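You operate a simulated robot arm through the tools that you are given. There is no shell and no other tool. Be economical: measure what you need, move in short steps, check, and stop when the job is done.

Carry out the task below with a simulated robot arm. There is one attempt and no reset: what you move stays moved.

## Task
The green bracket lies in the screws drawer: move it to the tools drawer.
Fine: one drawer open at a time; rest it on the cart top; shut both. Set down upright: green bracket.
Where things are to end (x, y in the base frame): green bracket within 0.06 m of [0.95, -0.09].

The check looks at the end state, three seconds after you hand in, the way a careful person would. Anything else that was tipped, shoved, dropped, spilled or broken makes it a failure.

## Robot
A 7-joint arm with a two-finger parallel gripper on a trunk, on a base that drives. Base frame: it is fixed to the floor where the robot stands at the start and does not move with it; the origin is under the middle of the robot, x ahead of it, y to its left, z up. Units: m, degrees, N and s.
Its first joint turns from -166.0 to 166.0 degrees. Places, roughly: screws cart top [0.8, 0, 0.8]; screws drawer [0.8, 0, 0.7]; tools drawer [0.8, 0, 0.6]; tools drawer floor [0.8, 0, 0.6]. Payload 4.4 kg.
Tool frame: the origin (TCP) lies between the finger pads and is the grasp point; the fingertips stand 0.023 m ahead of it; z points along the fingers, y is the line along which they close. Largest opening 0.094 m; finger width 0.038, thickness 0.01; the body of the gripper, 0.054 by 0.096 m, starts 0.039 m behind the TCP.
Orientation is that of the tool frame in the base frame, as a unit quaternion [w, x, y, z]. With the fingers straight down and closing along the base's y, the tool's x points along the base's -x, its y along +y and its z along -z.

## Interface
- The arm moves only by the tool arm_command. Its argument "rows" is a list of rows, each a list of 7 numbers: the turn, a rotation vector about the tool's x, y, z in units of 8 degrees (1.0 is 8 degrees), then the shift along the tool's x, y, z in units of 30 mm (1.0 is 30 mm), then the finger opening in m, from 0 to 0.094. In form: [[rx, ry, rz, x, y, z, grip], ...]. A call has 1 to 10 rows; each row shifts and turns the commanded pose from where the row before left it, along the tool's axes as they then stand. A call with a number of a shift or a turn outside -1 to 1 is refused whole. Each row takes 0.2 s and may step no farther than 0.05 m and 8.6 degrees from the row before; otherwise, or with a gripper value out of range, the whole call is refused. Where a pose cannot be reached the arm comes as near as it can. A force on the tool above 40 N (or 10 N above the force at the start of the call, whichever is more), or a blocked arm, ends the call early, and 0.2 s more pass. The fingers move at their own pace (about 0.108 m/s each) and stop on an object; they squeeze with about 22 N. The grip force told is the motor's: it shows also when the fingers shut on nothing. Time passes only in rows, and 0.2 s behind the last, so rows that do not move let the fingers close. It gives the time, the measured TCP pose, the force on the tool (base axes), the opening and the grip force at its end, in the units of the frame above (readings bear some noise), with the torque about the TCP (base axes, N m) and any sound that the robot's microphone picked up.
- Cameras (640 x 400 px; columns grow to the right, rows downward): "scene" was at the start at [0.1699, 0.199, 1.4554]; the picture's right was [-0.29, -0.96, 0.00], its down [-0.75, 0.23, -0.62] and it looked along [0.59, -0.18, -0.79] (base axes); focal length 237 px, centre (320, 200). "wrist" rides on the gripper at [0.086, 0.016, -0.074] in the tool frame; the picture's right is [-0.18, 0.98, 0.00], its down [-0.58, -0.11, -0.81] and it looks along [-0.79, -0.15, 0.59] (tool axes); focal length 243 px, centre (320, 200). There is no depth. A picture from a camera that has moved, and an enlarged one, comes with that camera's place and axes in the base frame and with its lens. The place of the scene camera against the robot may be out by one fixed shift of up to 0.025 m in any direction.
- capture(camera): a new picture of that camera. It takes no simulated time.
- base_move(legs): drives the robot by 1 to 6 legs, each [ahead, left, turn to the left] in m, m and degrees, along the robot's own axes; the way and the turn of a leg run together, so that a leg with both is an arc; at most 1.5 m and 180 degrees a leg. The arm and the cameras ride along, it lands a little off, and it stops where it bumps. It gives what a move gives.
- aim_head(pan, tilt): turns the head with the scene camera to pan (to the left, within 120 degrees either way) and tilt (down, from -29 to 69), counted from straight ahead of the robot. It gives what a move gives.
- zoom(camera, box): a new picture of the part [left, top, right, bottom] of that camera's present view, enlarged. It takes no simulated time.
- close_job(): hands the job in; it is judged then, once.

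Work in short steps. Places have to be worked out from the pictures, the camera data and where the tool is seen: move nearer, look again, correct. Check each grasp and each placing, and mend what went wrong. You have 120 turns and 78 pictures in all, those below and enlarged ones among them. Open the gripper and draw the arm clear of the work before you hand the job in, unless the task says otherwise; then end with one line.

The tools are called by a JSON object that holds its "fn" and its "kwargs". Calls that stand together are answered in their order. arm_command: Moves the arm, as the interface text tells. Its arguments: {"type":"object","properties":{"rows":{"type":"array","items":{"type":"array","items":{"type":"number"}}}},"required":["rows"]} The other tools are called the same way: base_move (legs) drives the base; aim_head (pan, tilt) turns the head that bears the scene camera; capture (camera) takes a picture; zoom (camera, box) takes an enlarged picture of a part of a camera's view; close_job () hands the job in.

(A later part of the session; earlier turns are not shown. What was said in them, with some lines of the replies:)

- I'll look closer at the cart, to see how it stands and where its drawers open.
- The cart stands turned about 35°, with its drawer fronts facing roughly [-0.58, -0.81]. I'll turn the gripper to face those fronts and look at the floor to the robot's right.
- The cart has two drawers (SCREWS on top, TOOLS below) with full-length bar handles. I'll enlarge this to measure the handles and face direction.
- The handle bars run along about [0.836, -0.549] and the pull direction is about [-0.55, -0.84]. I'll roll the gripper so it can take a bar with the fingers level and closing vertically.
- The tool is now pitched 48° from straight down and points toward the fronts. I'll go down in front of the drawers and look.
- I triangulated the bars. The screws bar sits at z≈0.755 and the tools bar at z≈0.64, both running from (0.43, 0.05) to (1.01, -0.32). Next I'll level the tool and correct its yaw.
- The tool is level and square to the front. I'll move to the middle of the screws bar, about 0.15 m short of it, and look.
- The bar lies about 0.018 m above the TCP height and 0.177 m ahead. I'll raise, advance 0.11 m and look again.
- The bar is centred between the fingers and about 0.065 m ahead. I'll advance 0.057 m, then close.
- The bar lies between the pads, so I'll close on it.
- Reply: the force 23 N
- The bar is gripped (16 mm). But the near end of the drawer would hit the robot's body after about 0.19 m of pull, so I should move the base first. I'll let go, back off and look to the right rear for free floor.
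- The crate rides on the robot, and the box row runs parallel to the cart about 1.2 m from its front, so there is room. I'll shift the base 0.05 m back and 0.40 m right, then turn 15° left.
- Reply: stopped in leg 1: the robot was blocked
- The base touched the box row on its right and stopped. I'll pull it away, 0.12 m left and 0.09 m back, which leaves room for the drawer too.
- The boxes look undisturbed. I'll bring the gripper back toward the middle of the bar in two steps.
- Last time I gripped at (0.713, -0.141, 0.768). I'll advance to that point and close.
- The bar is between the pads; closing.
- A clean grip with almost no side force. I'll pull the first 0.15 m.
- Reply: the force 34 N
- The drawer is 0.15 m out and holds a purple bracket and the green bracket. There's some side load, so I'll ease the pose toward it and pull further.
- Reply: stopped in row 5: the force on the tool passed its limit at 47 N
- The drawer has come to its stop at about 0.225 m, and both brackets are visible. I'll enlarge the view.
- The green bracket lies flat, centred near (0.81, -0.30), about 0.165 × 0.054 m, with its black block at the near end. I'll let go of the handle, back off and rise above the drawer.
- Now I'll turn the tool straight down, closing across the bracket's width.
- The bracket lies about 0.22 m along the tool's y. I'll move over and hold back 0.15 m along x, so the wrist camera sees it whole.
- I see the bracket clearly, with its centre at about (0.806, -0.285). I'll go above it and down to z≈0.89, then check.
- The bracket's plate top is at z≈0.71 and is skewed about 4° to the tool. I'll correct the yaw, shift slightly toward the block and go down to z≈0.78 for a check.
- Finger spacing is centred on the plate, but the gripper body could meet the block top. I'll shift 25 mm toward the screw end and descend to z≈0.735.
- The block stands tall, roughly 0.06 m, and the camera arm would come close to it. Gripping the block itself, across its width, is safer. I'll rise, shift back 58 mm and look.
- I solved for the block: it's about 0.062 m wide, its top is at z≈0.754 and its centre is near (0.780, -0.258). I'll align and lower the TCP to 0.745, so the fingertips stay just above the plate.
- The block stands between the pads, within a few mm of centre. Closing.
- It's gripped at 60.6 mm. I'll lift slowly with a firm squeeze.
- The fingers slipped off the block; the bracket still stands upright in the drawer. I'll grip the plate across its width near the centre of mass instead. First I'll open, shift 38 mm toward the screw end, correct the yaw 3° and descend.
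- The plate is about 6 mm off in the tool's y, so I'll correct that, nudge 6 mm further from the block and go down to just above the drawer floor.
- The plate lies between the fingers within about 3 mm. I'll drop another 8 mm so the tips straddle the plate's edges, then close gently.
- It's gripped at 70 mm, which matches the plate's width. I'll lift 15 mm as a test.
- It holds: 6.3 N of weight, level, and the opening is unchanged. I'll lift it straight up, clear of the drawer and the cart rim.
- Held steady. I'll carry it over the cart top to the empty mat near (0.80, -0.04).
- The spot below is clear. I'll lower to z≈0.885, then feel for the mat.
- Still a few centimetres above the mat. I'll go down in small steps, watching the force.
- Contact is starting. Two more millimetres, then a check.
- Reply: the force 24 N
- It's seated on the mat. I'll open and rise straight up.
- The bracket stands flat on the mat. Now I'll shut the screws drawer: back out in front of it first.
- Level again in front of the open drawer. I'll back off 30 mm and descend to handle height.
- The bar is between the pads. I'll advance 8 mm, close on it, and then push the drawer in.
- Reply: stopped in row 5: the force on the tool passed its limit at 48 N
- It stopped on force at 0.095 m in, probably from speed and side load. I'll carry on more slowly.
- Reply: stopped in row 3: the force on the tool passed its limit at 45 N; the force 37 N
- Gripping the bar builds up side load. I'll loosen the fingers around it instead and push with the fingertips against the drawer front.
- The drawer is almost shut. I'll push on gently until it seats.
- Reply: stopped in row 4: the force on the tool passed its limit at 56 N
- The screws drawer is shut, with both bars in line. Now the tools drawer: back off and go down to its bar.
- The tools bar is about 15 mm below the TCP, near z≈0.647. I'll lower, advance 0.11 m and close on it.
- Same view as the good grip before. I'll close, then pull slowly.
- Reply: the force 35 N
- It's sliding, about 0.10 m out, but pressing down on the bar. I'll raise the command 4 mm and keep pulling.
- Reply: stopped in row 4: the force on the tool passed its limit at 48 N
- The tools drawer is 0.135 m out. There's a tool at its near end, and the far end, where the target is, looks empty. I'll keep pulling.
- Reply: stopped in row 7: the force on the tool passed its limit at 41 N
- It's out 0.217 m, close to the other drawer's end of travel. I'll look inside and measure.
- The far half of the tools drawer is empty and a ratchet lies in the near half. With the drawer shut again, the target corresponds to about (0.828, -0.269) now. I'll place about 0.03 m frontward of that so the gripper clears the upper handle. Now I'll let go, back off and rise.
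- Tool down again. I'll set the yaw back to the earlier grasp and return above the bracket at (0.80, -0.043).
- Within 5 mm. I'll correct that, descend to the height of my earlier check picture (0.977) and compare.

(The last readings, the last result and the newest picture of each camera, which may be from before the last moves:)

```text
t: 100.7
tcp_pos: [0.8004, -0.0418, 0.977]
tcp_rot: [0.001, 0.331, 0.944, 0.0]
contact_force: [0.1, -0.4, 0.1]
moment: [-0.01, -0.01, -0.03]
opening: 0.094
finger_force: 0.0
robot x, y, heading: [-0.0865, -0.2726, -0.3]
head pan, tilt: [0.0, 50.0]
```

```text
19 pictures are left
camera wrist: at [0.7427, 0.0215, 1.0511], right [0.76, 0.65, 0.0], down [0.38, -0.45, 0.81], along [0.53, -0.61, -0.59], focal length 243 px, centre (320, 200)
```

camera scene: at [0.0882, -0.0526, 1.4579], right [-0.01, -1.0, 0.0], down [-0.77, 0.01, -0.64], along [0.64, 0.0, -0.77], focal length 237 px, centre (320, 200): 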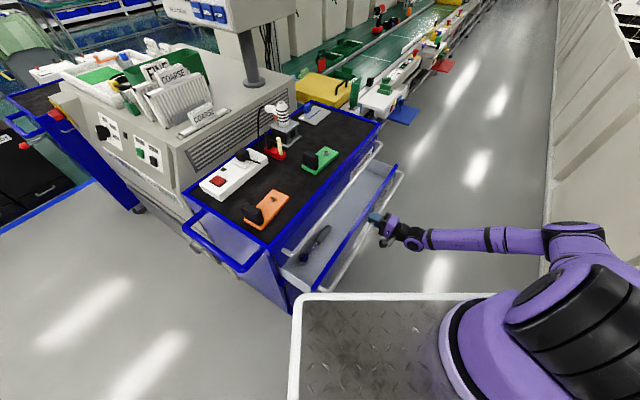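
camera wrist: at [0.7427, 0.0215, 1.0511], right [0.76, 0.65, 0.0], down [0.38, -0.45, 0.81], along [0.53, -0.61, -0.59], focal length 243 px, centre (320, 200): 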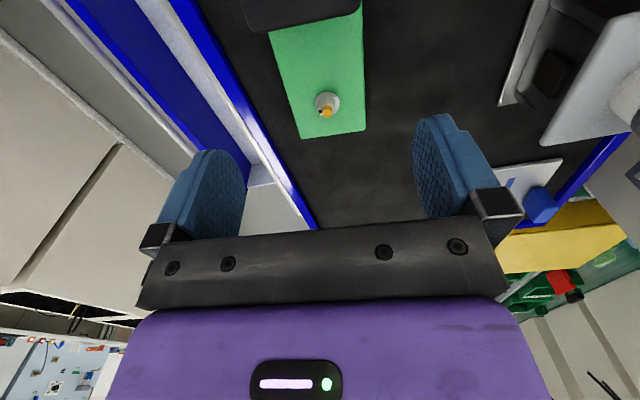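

The view matches the earlier one. I'll descend to z=0.858 and close on the plate.

{"fn": "arm_command", "kwargs": {"rows": [[0, 0, 0, 0, 0, 1, 0.094], [0, 0, 0, 0, 0, 1, 0.094], [0, 0, 0, 0, 0, 0.9, 0.094], [0, 0, 0, 0, 0, 0.7, 0.094], [0, 0, 0, 0, 0, 0.35, 0.094]]}}

{"fn": "arm_command", "kwargs": {"rows": [[0, 0, 0, 0, 0, 0, 0.075], [0, 0, 0, 0, 0, 0, 0.06], [0, 0, 0, 0, 0, 0, 0.04], [0, 0, 0, 0, 0, 0, 0.04]]}}

{"fn": "arm_command", "kwargs": {"rows": [[0, 0, 0, 0, 0, -0.1, 0.04], [0, 0, 0, 0, 0, -0.2, 0.04], [0, 0, 0, 0, 0, -0.3, 0.04]]}}

```text
t: 101.9
tcp_pos: [0.7997, -0.0447, 0.8585]
tcp_rot: [0.002, 0.331, 0.944, -0.001]
contact_force: [-0.7, 0.0, 0.1]
moment: [0.01, 0.01, 0.01]
opening: 0.0941
finger_force: 0.1
robot x, y, heading: [-0.0893, -0.2715, -0.4]
head pan, tilt: [0.0, 50.0]
```

```text
t: 102.9
tcp_pos: [0.8007, -0.0442, 0.8581]
tcp_rot: [0.001, 0.332, 0.943, 0.0]
contact_force: [1.9, 1.7, 0.4]
moment: [0.13, -0.09, -0.18]
opening: 0.0698
finger_force: 22.4
robot x, y, heading: [-0.0905, -0.2719, -0.7]
head pan, tilt: [0.0, 50.0]
```

```text
t: 103.7
tcp_pos: [0.8005, -0.0438, 0.8759]
tcp_rot: [0.001, 0.331, 0.943, -0.001]
contact_force: [0.1, -0.1, -6.3]
moment: [-0.03, -0.07, 0.0]
opening: 0.0696
finger_force: 22.0
robot x, y, heading: [-0.0901, -0.2735, -0.4]
head pan, tilt: [0.0, 50.0]
```

Held again (6.3 N). I'll lift clear, square it to the drawer and carry it above the tools drawer at (0.81, -0.29).

{"fn": "arm_command", "kwargs": {"rows": [[0, 0, 0, 0, 0, -0.7, 0.04], [0, 0, 0, 0, 0, -0.9, 0.04], [0, 0, 0, 0, 0, -0.9, 0.04], [0, 0, -0.68, 0, 0, -0.5, 0.04]]}}

{"fn": "arm_command", "kwargs": {"rows": [[0, 0, 0, -0.3, -0.4, 0, 0.04], [0, 0, 0, -0.545, -0.748, 0, 0.04], [0, 0, 0, -0.545, -0.748, 0, 0.04], [0, 0, 0, -0.545, -0.748, 0, 0.04], [0, 0, 0, -0.545, -0.748, 0, 0.04], [0, 0, 0, -0.545, -0.748, 0, 0.04], [0, 0, 0, -0.545, -0.748, 0, 0.04], [0, 0, 0, -0.545, -0.748, 0, 0.04], [0, 0, 0, -0.545, -0.748, 0, 0.04], [0, 0, 0, -0.24, -0.35, 0, 0.04]]}}

{"fn": "zoom", "kwargs": {"camera": "scene", "box": [280, 90, 440, 250]}}

```text
t: 104.7
tcp_pos: [0.8006, -0.0429, 0.9654]
tcp_rot: [0.002, 0.285, 0.959, -0.001]
contact_force: [-0.3, 0.4, -5.8]
moment: [-0.06, -0.05, 0.01]
opening: 0.0698
finger_force: 22.2
robot x, y, heading: [-0.0893, -0.2715, -0.3]
head pan, tilt: [0.0, 50.0]
```

```text
t: 106.9
tcp_pos: [0.8125, -0.2925, 0.9675]
tcp_rot: [0.002, 0.286, 0.958, 0.0]
contact_force: [0.4, 0.9, -6.1]
moment: [-0.04, -0.1, 0.02]
opening: 0.0699
finger_force: 21.9
robot x, y, heading: [-0.0884, -0.27, -0.6]
head pan, tilt: [0.0, 50.0]
```

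```text
2.50 times, centred on (360, 170) of scene
camera zoom: at [0.088, -0.0521, 1.4579], right [-0.01, -1.0, 0.0], down [-0.77, 0.01, -0.64], along [0.64, 0.0, -0.77], focal length 593 px, centre (220, 275)
```

zoom: 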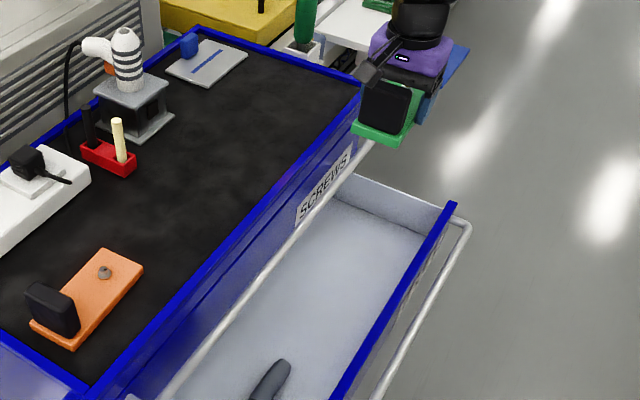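

Clear above the drawer. I'll descend to z≈0.80 and check the clearance to the upper handle.

{"fn": "arm_command", "kwargs": {"rows": [[0, 0, 0, 0, 0, 0.6, 0.04], [0, 0, 0, 0, 0, 0.9, 0.04], [0, 0, 0, 0, 0, 0.9, 0.04], [0, 0, 0, 0, 0, 0.9, 0.04], [0, 0, 0, 0, 0, 0.9, 0.04], [0, 0, 0, 0, 0, 0.9, 0.04], [0, 0, 0, 0, 0, 0.4, 0.04]]}}

{"fn": "zoom", "kwargs": {"camera": "scene", "box": [300, 90, 440, 230]}}

{"fn": "capture", "kwargs": {"camera": "wrist"}}

```text
t: 108.5
tcp_pos: [0.814, -0.2925, 0.8016]
tcp_rot: [0.001, 0.285, 0.959, -0.001]
contact_force: [-0.6, 0.2, -5.0]
moment: [-0.09, -0.06, 0.01]
opening: 0.0697
finger_force: 22.0
robot x, y, heading: [-0.0907, -0.2724, -0.4]
head pan, tilt: [0.0, 50.0]
```

```text
2.86 times, centred on (370, 160) of scene
camera zoom: at [0.0879, -0.0524, 1.4579], right [-0.01, -1.0, 0.0], down [-0.77, 0.01, -0.64], along [0.64, 0.0, -0.77], focal length 678 px, centre (177, 314)
```

zoom: 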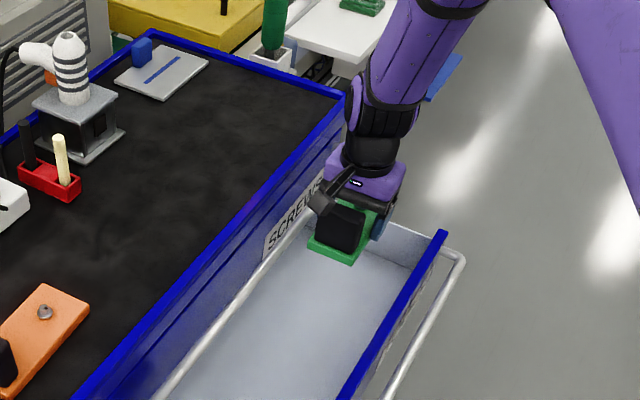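

```text
16 pictures are left
camera wrist: at [0.7497, -0.2343, 0.8766], right [0.69, 0.72, 0.0], down [0.42, -0.41, 0.81], along [0.58, -0.56, -0.59], focal length 243 px, centre (320, 200)
```

wrist: 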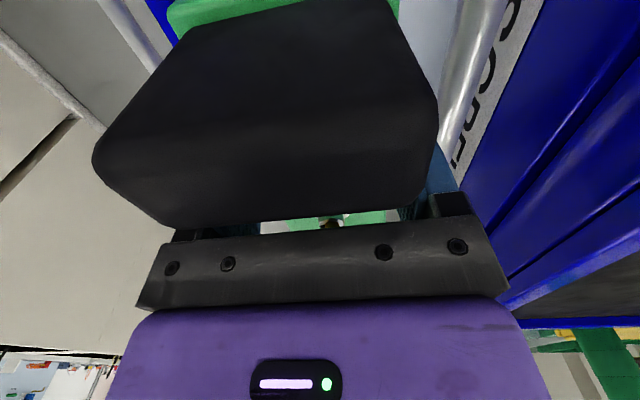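

The upper bar passes about 0.07 m to the side of the TCP, leaving roughly 2 cm of clearance. I'll shift 4 mm further away and go down.

{"fn": "arm_command", "kwargs": {"rows": [[0, 0, 0, 0, -0.13, 0.5, 0.04], [0, 0, 0, 0, 0, 0.8, 0.04], [0, 0, 0, 0, 0, 0.8, 0.04], [0, 0, 0, 0, 0, 0.8, 0.04], [0, 0, 0, 0, 0, 0.8, 0.04]]}}

{"fn": "zoom", "kwargs": {"camera": "scene", "box": [300, 90, 440, 230]}}

```text
t: 109.7
tcp_pos: [0.8113, -0.2959, 0.691]
tcp_rot: [0.001, 0.285, 0.958, 0.0]
contact_force: [-0.1, -0.2, -5.3]
moment: [-0.07, -0.06, -0.01]
opening: 0.0701
finger_force: 22.7
robot x, y, heading: [-0.0881, -0.2742, -0.3]
head pan, tilt: [0.0, 50.0]
```

```text
2.86 times, centred on (370, 160) of scene
camera zoom: at [0.0878, -0.0524, 1.4579], right [-0.01, -1.0, 0.0], down [-0.77, 0.01, -0.64], along [0.64, 0.0, -0.77], focal length 678 px, centre (177, 314)
```

zoom: 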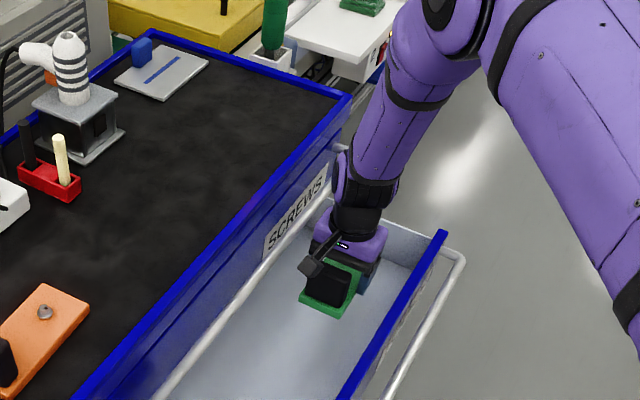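

Going well. Down to z≈0.615 next.

{"fn": "arm_command", "kwargs": {"rows": [[0, 0, 0, 0, 0, 0.7, 0.04], [0, 0, 0, 0, 0, 0.7, 0.04], [0, 0, 0, 0, 0, 0.7, 0.04], [0, 0, 0, 0, 0, 0.4, 0.04]]}}

{"fn": "zoom", "kwargs": {"camera": "scene", "box": [310, 110, 430, 230]}}

```text
t: 110.7
tcp_pos: [0.8125, -0.2968, 0.6159]
tcp_rot: [0.002, 0.286, 0.958, 0.0]
contact_force: [0.2, 0.0, -6.1]
moment: [-0.04, -0.08, 0.0]
opening: 0.0697
finger_force: 21.7
robot x, y, heading: [-0.0902, -0.2737, -0.4]
head pan, tilt: [0.0, 50.0]
```

```text
3.33 times, centred on (370, 170) of scene
camera zoom: at [0.0879, -0.0524, 1.4579], right [-0.01, -1.0, 0.0], down [-0.77, 0.01, -0.64], along [0.64, 0.0, -0.77], focal length 791 px, centre (153, 300)
```

zoom: 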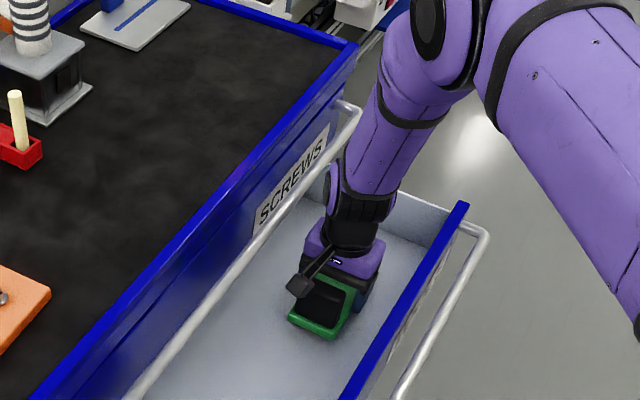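

No contact yet. Small steps down now.

{"fn": "arm_command", "kwargs": {"rows": [[0, 0, 0, 0, 0, 0.2, 0.04], [0, 0, 0, 0, 0, 0.2, 0.04], [0, 0, 0, 0, 0, 0.1, 0.04]]}}

{"fn": "arm_command", "kwargs": {"rows": [[0, 0, 0, 0, 0, 0.1, 0.04], [0, 0, 0, 0, 0, 0.08, 0.04]]}}

```text
t: 111.5
tcp_pos: [0.8123, -0.2963, 0.6003]
tcp_rot: [0.002, 0.285, 0.958, -0.001]
contact_force: [0.3, 0.8, -5.9]
moment: [-0.04, -0.08, 0.01]
opening: 0.0701
finger_force: 21.7
robot x, y, heading: [-0.0901, -0.2747, -0.1]
head pan, tilt: [0.0, 50.0]
```

```text
t: 112.1
tcp_pos: [0.8131, -0.2956, 0.5963]
tcp_rot: [0.001, 0.286, 0.958, 0.0]
contact_force: [-0.1, -0.4, -5.7]
moment: [-0.03, -0.1, 0.02]
opening: 0.0699
finger_force: 21.6
robot x, y, heading: [-0.0883, -0.2732, -0.3]
head pan, tilt: [0.0, 50.0]
```

{"fn": "arm_command", "kwargs": {"rows": [[0, 0, 0, 0, 0, 0.1, 0.04], [0, 0, 0, 0, 0, 0.08, 0.04]]}}

```text
t: 112.7
tcp_pos: [0.8141, -0.2953, 0.5929]
tcp_rot: [0.003, 0.286, 0.958, 0.001]
contact_force: [-3.6, 6.4, 34.0]
moment: [-0.15, 0.19, -0.58]
opening: 0.07
finger_force: 22.0
robot x, y, heading: [-0.0916, -0.2681, -0.6]
head pan, tilt: [0.0, 50.0]
```

It's on the drawer floor (the force rose to 34 N). I'll relieve 2 mm, open the fingers and rise straight up.

{"fn": "arm_command", "kwargs": {"rows": [[0, 0, 0, 0, 0, -0.08, 0.04], [0, 0, 0, 0, 0, 0, 0.078], [0, 0, 0, 0, 0, 0, 0.09], [0, 0, 0, 0, 0, -0.3, 0.09], [0, 0, 0, 0, 0, -0.6, 0.09], [0, 0, 0, 0, 0, -0.8, 0.09], [0, 0, 0, 0, 0, -0.8, 0.09]]}}

{"fn": "zoom", "kwargs": {"camera": "scene", "box": [310, 110, 430, 230]}}

```text
t: 114.3
tcp_pos: [0.8103, -0.2961, 0.6681]
tcp_rot: [0.001, 0.285, 0.958, 0.0]
contact_force: [0.3, 0.6, -0.4]
moment: [-0.02, -0.01, 0.01]
opening: 0.0899
finger_force: 0.1
robot x, y, heading: [-0.0881, -0.2716, -0.3]
head pan, tilt: [0.0, 50.0]
```

```text
3.33 times, centred on (370, 170) of scene
camera zoom: at [0.088, -0.0524, 1.4579], right [-0.01, -1.0, 0.0], down [-0.77, 0.01, -0.64], along [0.64, 0.0, -0.77], focal length 791 px, centre (153, 300)
```

zoom: 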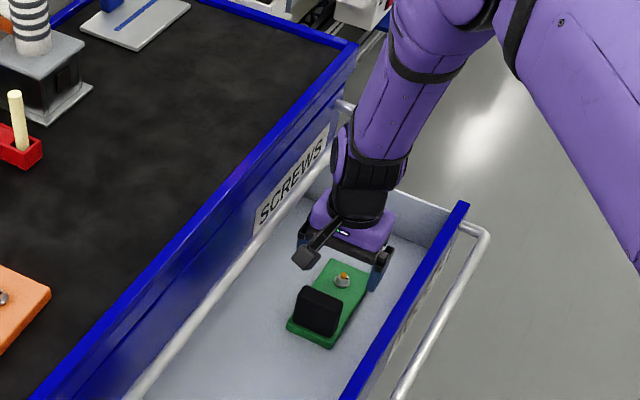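

The bracket stands upright in the tools drawer. I'll rise well clear, then go round in front of the handle.

{"fn": "arm_command", "kwargs": {"rows": [[0, 0, 0, 0, 0, -0.9, 0.09], [0, 0, 0, 0, 0, -1, 0.09], [0, 0, 0, 0, 0, -1, 0.09], [0, 0, 0, 0, 0, -1, 0.09], [0, 0, 0, 0, 0, -1, 0.09], [0, 0, 0, 0, 0, -1, 0.09], [0, 0, 0, 0, 0, -1, 0.09], [0, 0, 0, 0, 0, -1, 0.09], [0, 0, 0, 0, 0, -1, 0.09], [0, 0, 0, 0, 0, -1, 0.09]]}}

{"fn": "arm_command", "kwargs": {"rows": [[0, 0, 0, 0, 0, -1, 0.09], [0, 0, 0, 0, 0, -1, 0.09], [0, 0, 0, 0.63, -0.98, 0, 0.09], [0, 0, 0, 0.63, -0.98, 0, 0.09], [0, 0, 0, 0.63, -0.98, 0, 0.09], [0, 0, 0, 0.63, -0.98, 0, 0.09], [0, 0, 0, 0.63, -0.98, 0, 0.09], [0, 0, 0, 0.63, -0.98, 0, 0.09], [0, 0, 0, 0.63, -0.98, 0, 0.09], [0, 0, 0, 0.63, -0.98, 0, 0.09]]}}

{"fn": "arm_command", "kwargs": {"rows": [[-1, 0, 0, 0, 0, 0, 0.09], [-1, 0, 0, 0, 0, 0, 0.09], [-1, 0, 0, 0, 0, 0, 0.09], [-1, 0, 0, 0, 0, 0, 0.09], [-1, 0, 0, 0, 0, 0, 0.09], [-1, 0, 0, 0, 0, 0, 0.09], [-1, 0, 0, 0, 0, 0, 0.09], [-1, 0, 0, 0, 0, 0, 0.09], [-1, 0, 0, 0, 0, 0, 0.09], [-1, 0, 0, 0, 0, 0, 0.09]]}}

{"fn": "arm_command", "kwargs": {"rows": [[-1, 0, 0, 0, 0, 0, 0.04], [-0.25, 0, 0, 0, 0, 0, 0.04]]}}

{"fn": "zoom", "kwargs": {"camera": "scene", "box": [260, 110, 430, 310]}}

```text
t: 116.5
tcp_pos: [0.8104, -0.2953, 0.9649]
tcp_rot: [0.001, 0.286, 0.958, 0.0]
contact_force: [-0.1, -0.2, -0.2]
moment: [-0.01, 0.05, 0.03]
opening: 0.0897
finger_force: 0.0
robot x, y, heading: [-0.0873, -0.2723, -0.5]
head pan, tilt: [0.0, 50.0]
```

```text
t: 118.7
tcp_pos: [0.5554, -0.41, 1.0244]
tcp_rot: [0.002, 0.285, 0.959, -0.001]
contact_force: [0.3, 0.2, 0.1]
moment: [-0.06, 0.01, 0.0]
opening: 0.0901
finger_force: 0.2
robot x, y, heading: [-0.0891, -0.2716, -0.5]
head pan, tilt: [0.0, 50.0]
```

```text
t: 120.9
tcp_pos: [0.5543, -0.4096, 1.0245]
tcp_rot: [0.185, 0.218, 0.733, 0.617]
contact_force: [-0.2, 0.9, 0.3]
moment: [-0.02, 0.01, -0.02]
opening: 0.0902
finger_force: 0.1
robot x, y, heading: [-0.089, -0.2744, -0.3]
head pan, tilt: [0.0, 50.0]
```

```text
t: 121.5
tcp_pos: [0.5566, -0.4096, 1.0242]
tcp_rot: [0.204, 0.201, 0.678, 0.677]
contact_force: [0.2, 0.6, -0.4]
moment: [0.01, 0.0, -0.03]
opening: 0.04
finger_force: 0.1
robot x, y, heading: [-0.0902, -0.2688, -0.4]
head pan, tilt: [0.0, 50.0]
```

```text
2.00 times, centred on (345, 210) of scene
camera zoom: at [0.0877, -0.0524, 1.458], right [-0.01, -1.0, 0.0], down [-0.77, 0.01, -0.64], along [0.64, 0.0, -0.77], focal length 475 px, centre (270, 180)
```

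zoom: 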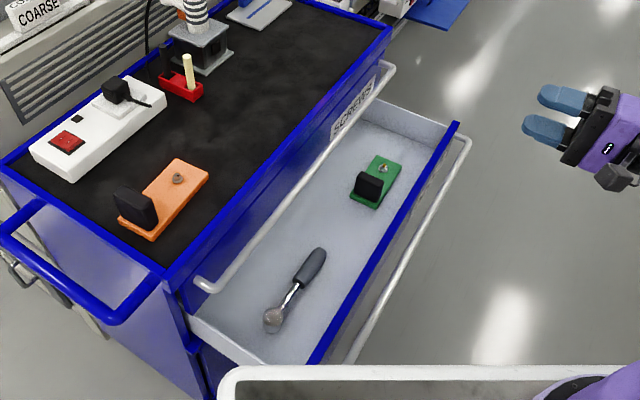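

Everything in the drawer stands well. I'll go down in front of the handle with the fingers 40 mm apart, to push the drawer shut the same way as before.

{"fn": "arm_command", "kwargs": {"rows": [[0, 0, 0, 0, -1, 0, 0.045], [0, 0, 0, 0, -1, 0, 0.045], [0, 0, 0, 0, -1, 0, 0.045], [0, 0, 0, 0, -1, 0, 0.045], [0, 0, 0, 0, -1, 0, 0.045], [0, 0, 0, 0, -1, 0, 0.045], [0, 0, 0, 0, -1, 0, 0.045], [0, 0, 0, 0, -1, 0, 0.045], [0, 0, 0, 0, -1, 0, 0.045], [0, 0, 0, 0, -1, 0, 0.045]]}}

{"fn": "arm_command", "kwargs": {"rows": [[0, 0, 0, 0, -1, 0, 0.045], [0, 0, 0, 0, -1, 0, 0.045], [0, 0, 0, 0, -0.5, 0, 0.045], [0, 0, 0, 0, 0, 0.7, 0.045], [0, 0, 0, 0, 0, 0.7, 0.045]]}}

{"fn": "capture", "kwargs": {"camera": "wrist"}}

```text
t: 123.7
tcp_pos: [0.5571, -0.4087, 0.7248]
tcp_rot: [0.203, 0.201, 0.678, 0.677]
contact_force: [-0.1, 0.0, 0.6]
moment: [0.05, -0.01, -0.02]
opening: 0.0452
finger_force: 0.1
robot x, y, heading: [-0.0895, -0.2728, -0.4]
head pan, tilt: [0.0, 50.0]
```

```text
t: 124.9
tcp_pos: [0.5792, -0.3745, 0.6494]
tcp_rot: [0.204, 0.201, 0.677, 0.677]
contact_force: [-0.4, -0.3, 0.2]
moment: [0.0, 0.0, 0.01]
opening: 0.0452
finger_force: 0.1
robot x, y, heading: [-0.0931, -0.2708, -0.7]
head pan, tilt: [0.0, 50.0]
```

```text
11 pictures are left
camera wrist: at [0.4664, -0.3924, 0.6659], right [0.15, -0.1, 0.98], down [0.04, -0.99, -0.11], along [0.99, 0.06, -0.15], focal length 243 px, centre (320, 200)
```

wrist: 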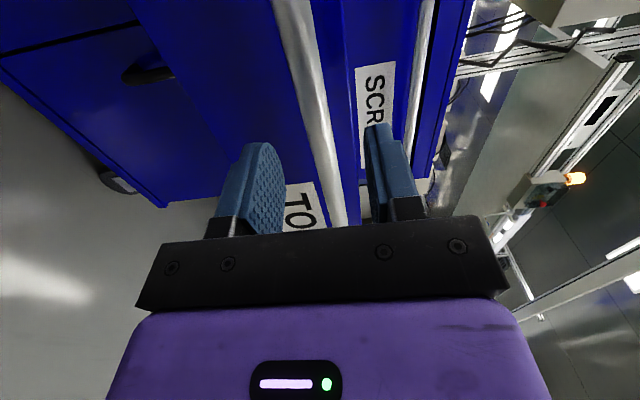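

The bar lies between the fingers. I'll advance slowly until the tips meet the front, and push.

{"fn": "arm_command", "kwargs": {"rows": [[0, 0, 0, 0, 0, 0.6, 0.045], [0, 0, 0, 0, 0, 0.6, 0.045], [0, 0, 0, 0, 0, 0.4, 0.045], [0, 0, 0, 0, 0, 0.3, 0.045], [0, 0, 0, 0, 0, 0.3, 0.045], [0, 0, 0, 0, 0, 0.3, 0.045], [0, 0, 0, 0, 0, 0.4, 0.045], [0, 0, 0, 0, 0, 0.4, 0.045]]}}

{"fn": "arm_command", "kwargs": {"rows": [[0, 0, 0, 0, 0, 0.4, 0.045], [0, 0, 0, 0, 0, 0.4, 0.045], [0, 0, 0, 0, 0, 0.4, 0.045], [0, 0, 0, 0, 0, 0.4, 0.045], [0, 0, 0, 0, 0, 0.4, 0.045], [0, 0, 0, 0, 0, 0.4, 0.045], [0, 0, 0, 0, 0, 0.4, 0.045]]}}

{"fn": "zoom", "kwargs": {"camera": "scene", "box": [260, 110, 430, 310]}}

```text
t: 126.7
tcp_pos: [0.6341, -0.3093, 0.6571]
tcp_rot: [0.214, 0.201, 0.678, 0.673]
contact_force: [-0.7, -2.0, 0.0]
moment: [-0.02, 0.03, 0.03]
opening: 0.0448
finger_force: 0.1
robot x, y, heading: [-0.0854, -0.2714, -0.3]
head pan, tilt: [0.0, 50.0]
```

```text
t: 128.3
tcp_pos: [0.6807, -0.222, 0.6501]
tcp_rot: [0.203, 0.201, 0.677, 0.678]
contact_force: [-0.3, -1.1, -0.3]
moment: [-0.01, -0.01, 0.0]
opening: 0.0451
finger_force: 0.1
robot x, y, heading: [-0.088, -0.2681, -0.5]
head pan, tilt: [0.0, 50.0]
```

```text
2.00 times, centred on (345, 210) of scene
camera zoom: at [0.0878, -0.0525, 1.458], right [-0.01, -1.0, 0.0], down [-0.77, 0.01, -0.64], along [0.64, 0.0, -0.77], focal length 475 px, centre (270, 180)
```

zoom: 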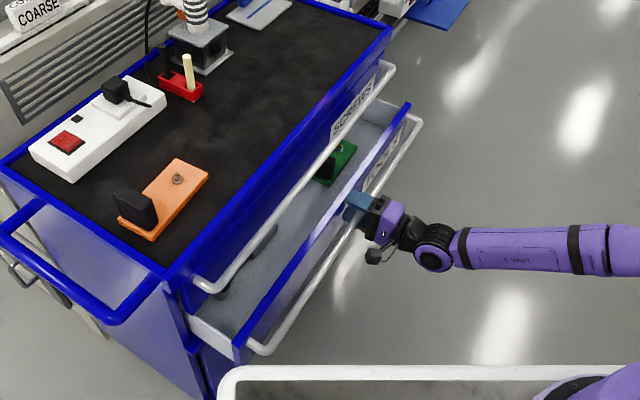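

The drawer is moving in and the bracket rides along upright. I'll keep going.

{"fn": "arm_command", "kwargs": {"rows": [[0, 0, 0, 0, 0, 0.4, 0.045], [0, 0, 0, 0, 0, 0.4, 0.045], [0, 0, 0, 0, 0, 0.4, 0.045], [0, 0, 0, 0, 0, 0.4, 0.045], [0, 0, 0, 0, 0, 0.4, 0.045], [0, 0, 0, 0, 0, 0.3, 0.045], [0, 0, 0, 0, 0, 0.3, 0.045]]}}

{"fn": "arm_command", "kwargs": {"rows": [[0, 0, 0, 0, 0, 0.2, 0.045], [0, 0, 0, 0, 0, 0.2, 0.045], [0, 0, 0, 0, 0, 0.2, 0.045], [0, 0, 0, 0, 0, 0.2, 0.045], [0, 0, 0, 0, 0, 0.2, 0.045]]}}

{"fn": "zoom", "kwargs": {"camera": "scene", "box": [250, 100, 400, 290]}}

```text
t: 129.9
tcp_pos: [0.7226, -0.1557, 0.6479]
tcp_rot: [0.204, 0.202, 0.678, 0.677]
contact_force: [-1.0, 0.4, 0.0]
moment: [0.01, 0.04, 0.01]
opening: 0.045
finger_force: 0.2
robot x, y, heading: [-0.0932, -0.2793, -0.3]
head pan, tilt: [0.0, 50.0]
```

```text
t: 131.0
tcp_pos: [0.734, -0.1401, 0.6476]
tcp_rot: [0.204, 0.201, 0.679, 0.676]
contact_force: [-8.6, -6.4, -0.1]
moment: [0.07, -0.16, -0.06]
opening: 0.0447
finger_force: 0.0
robot x, y, heading: [-0.0873, -0.2725, -0.4]
head pan, tilt: [0.0, 50.0]
stopped in row 5: the force on the tool passed its limit at 57 N (the readings are from after the stop); the commanded pose is now the measured one
```

```text
2.11 times, centred on (325, 195) of scene
camera zoom: at [0.0873, -0.053, 1.458], right [-0.01, -1.0, 0.0], down [-0.77, 0.01, -0.64], along [0.64, -0.01, -0.77], focal length 500 px, centre (310, 210)
```

zoom: 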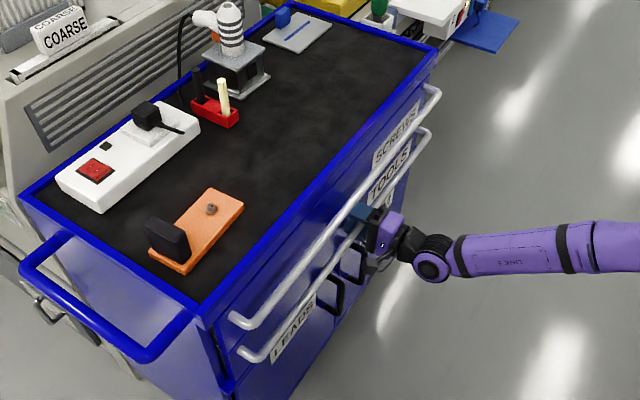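

Both drawers are shut, at the same seat depth as before. I'll open the fingers, back straight off and take a last look.

{"fn": "arm_command", "kwargs": {"rows": [[0, 0, 0, 0, 0, -0.3, 0.05], [0, 0, 0, 0, 0, -0.8, 0.06], [0, 0, 0, 0, 0, -1, 0.09], [0, 0, 0, 0, 0, -1, 0.09], [0, 0, 0, 0, 0, -1, 0.09], [0, 0, 0, 0, 0, -1, 0.09], [0, 0, 0, 0, 0, -1, 0.09], [0, 0, 0, 0, 0, -1, 0.09]]}}

{"fn": "capture", "kwargs": {"camera": "scene"}}

{"fn": "capture", "kwargs": {"camera": "wrist"}}

```text
t: 132.8
tcp_pos: [0.6177, -0.3144, 0.6489]
tcp_rot: [0.203, 0.202, 0.679, 0.676]
contact_force: [-1.3, -0.3, -0.9]
moment: [-0.01, 0.01, -0.01]
opening: 0.0901
finger_force: 0.1
robot x, y, heading: [-0.0908, -0.2723, -0.4]
head pan, tilt: [0.0, 50.0]
```

```text
8 pictures are left
camera scene: at [0.0876, -0.0526, 1.4579], right [-0.01, -1.0, 0.0], down [-0.77, 0.01, -0.64], along [0.64, 0.0, -0.77], focal length 237 px, centre (320, 200)
```

scene: 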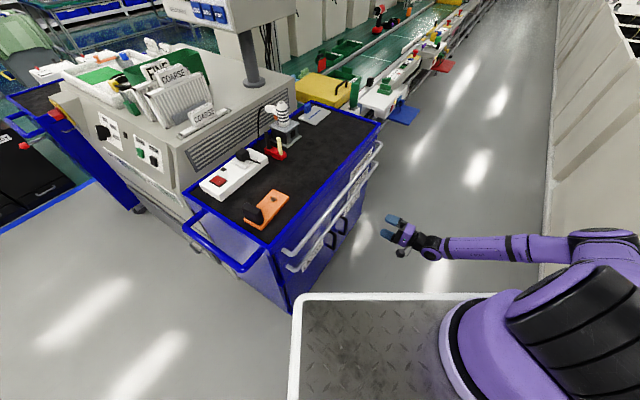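

```text
7 pictures are left
camera wrist: at [0.5036, -0.3338, 0.6649], right [0.15, -0.1, 0.98], down [0.04, -0.99, -0.11], along [0.99, 0.06, -0.15], focal length 243 px, centre (320, 200)
```

wrist: 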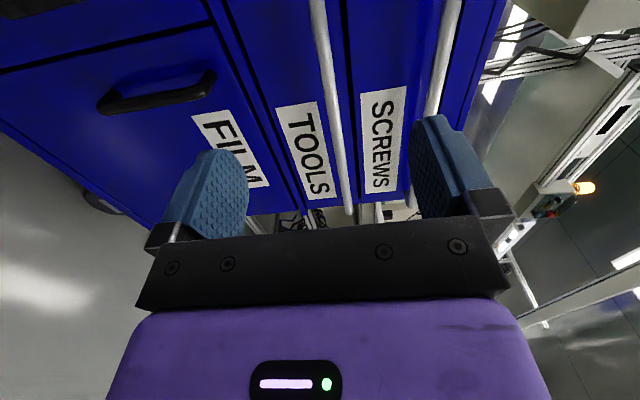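

Both drawers are shut, the cart top is as it was, and the arm is clear with the gripper open. By my estimate the bracket stands near (0.935, -0.117), about 0.03 m from the target. Handing in.

{"fn": "close_job", "kwargs": {}}

```text
The job is handed in.
```

The green bracket is upright in the shut tools drawer, an estimated 0.03 m from the target (within the 0.06 m allowed). The screws drawer is shut too, and the arm is clear with the gripper open. Early on the base bumped the box row once, with no shift visible in the pictures.
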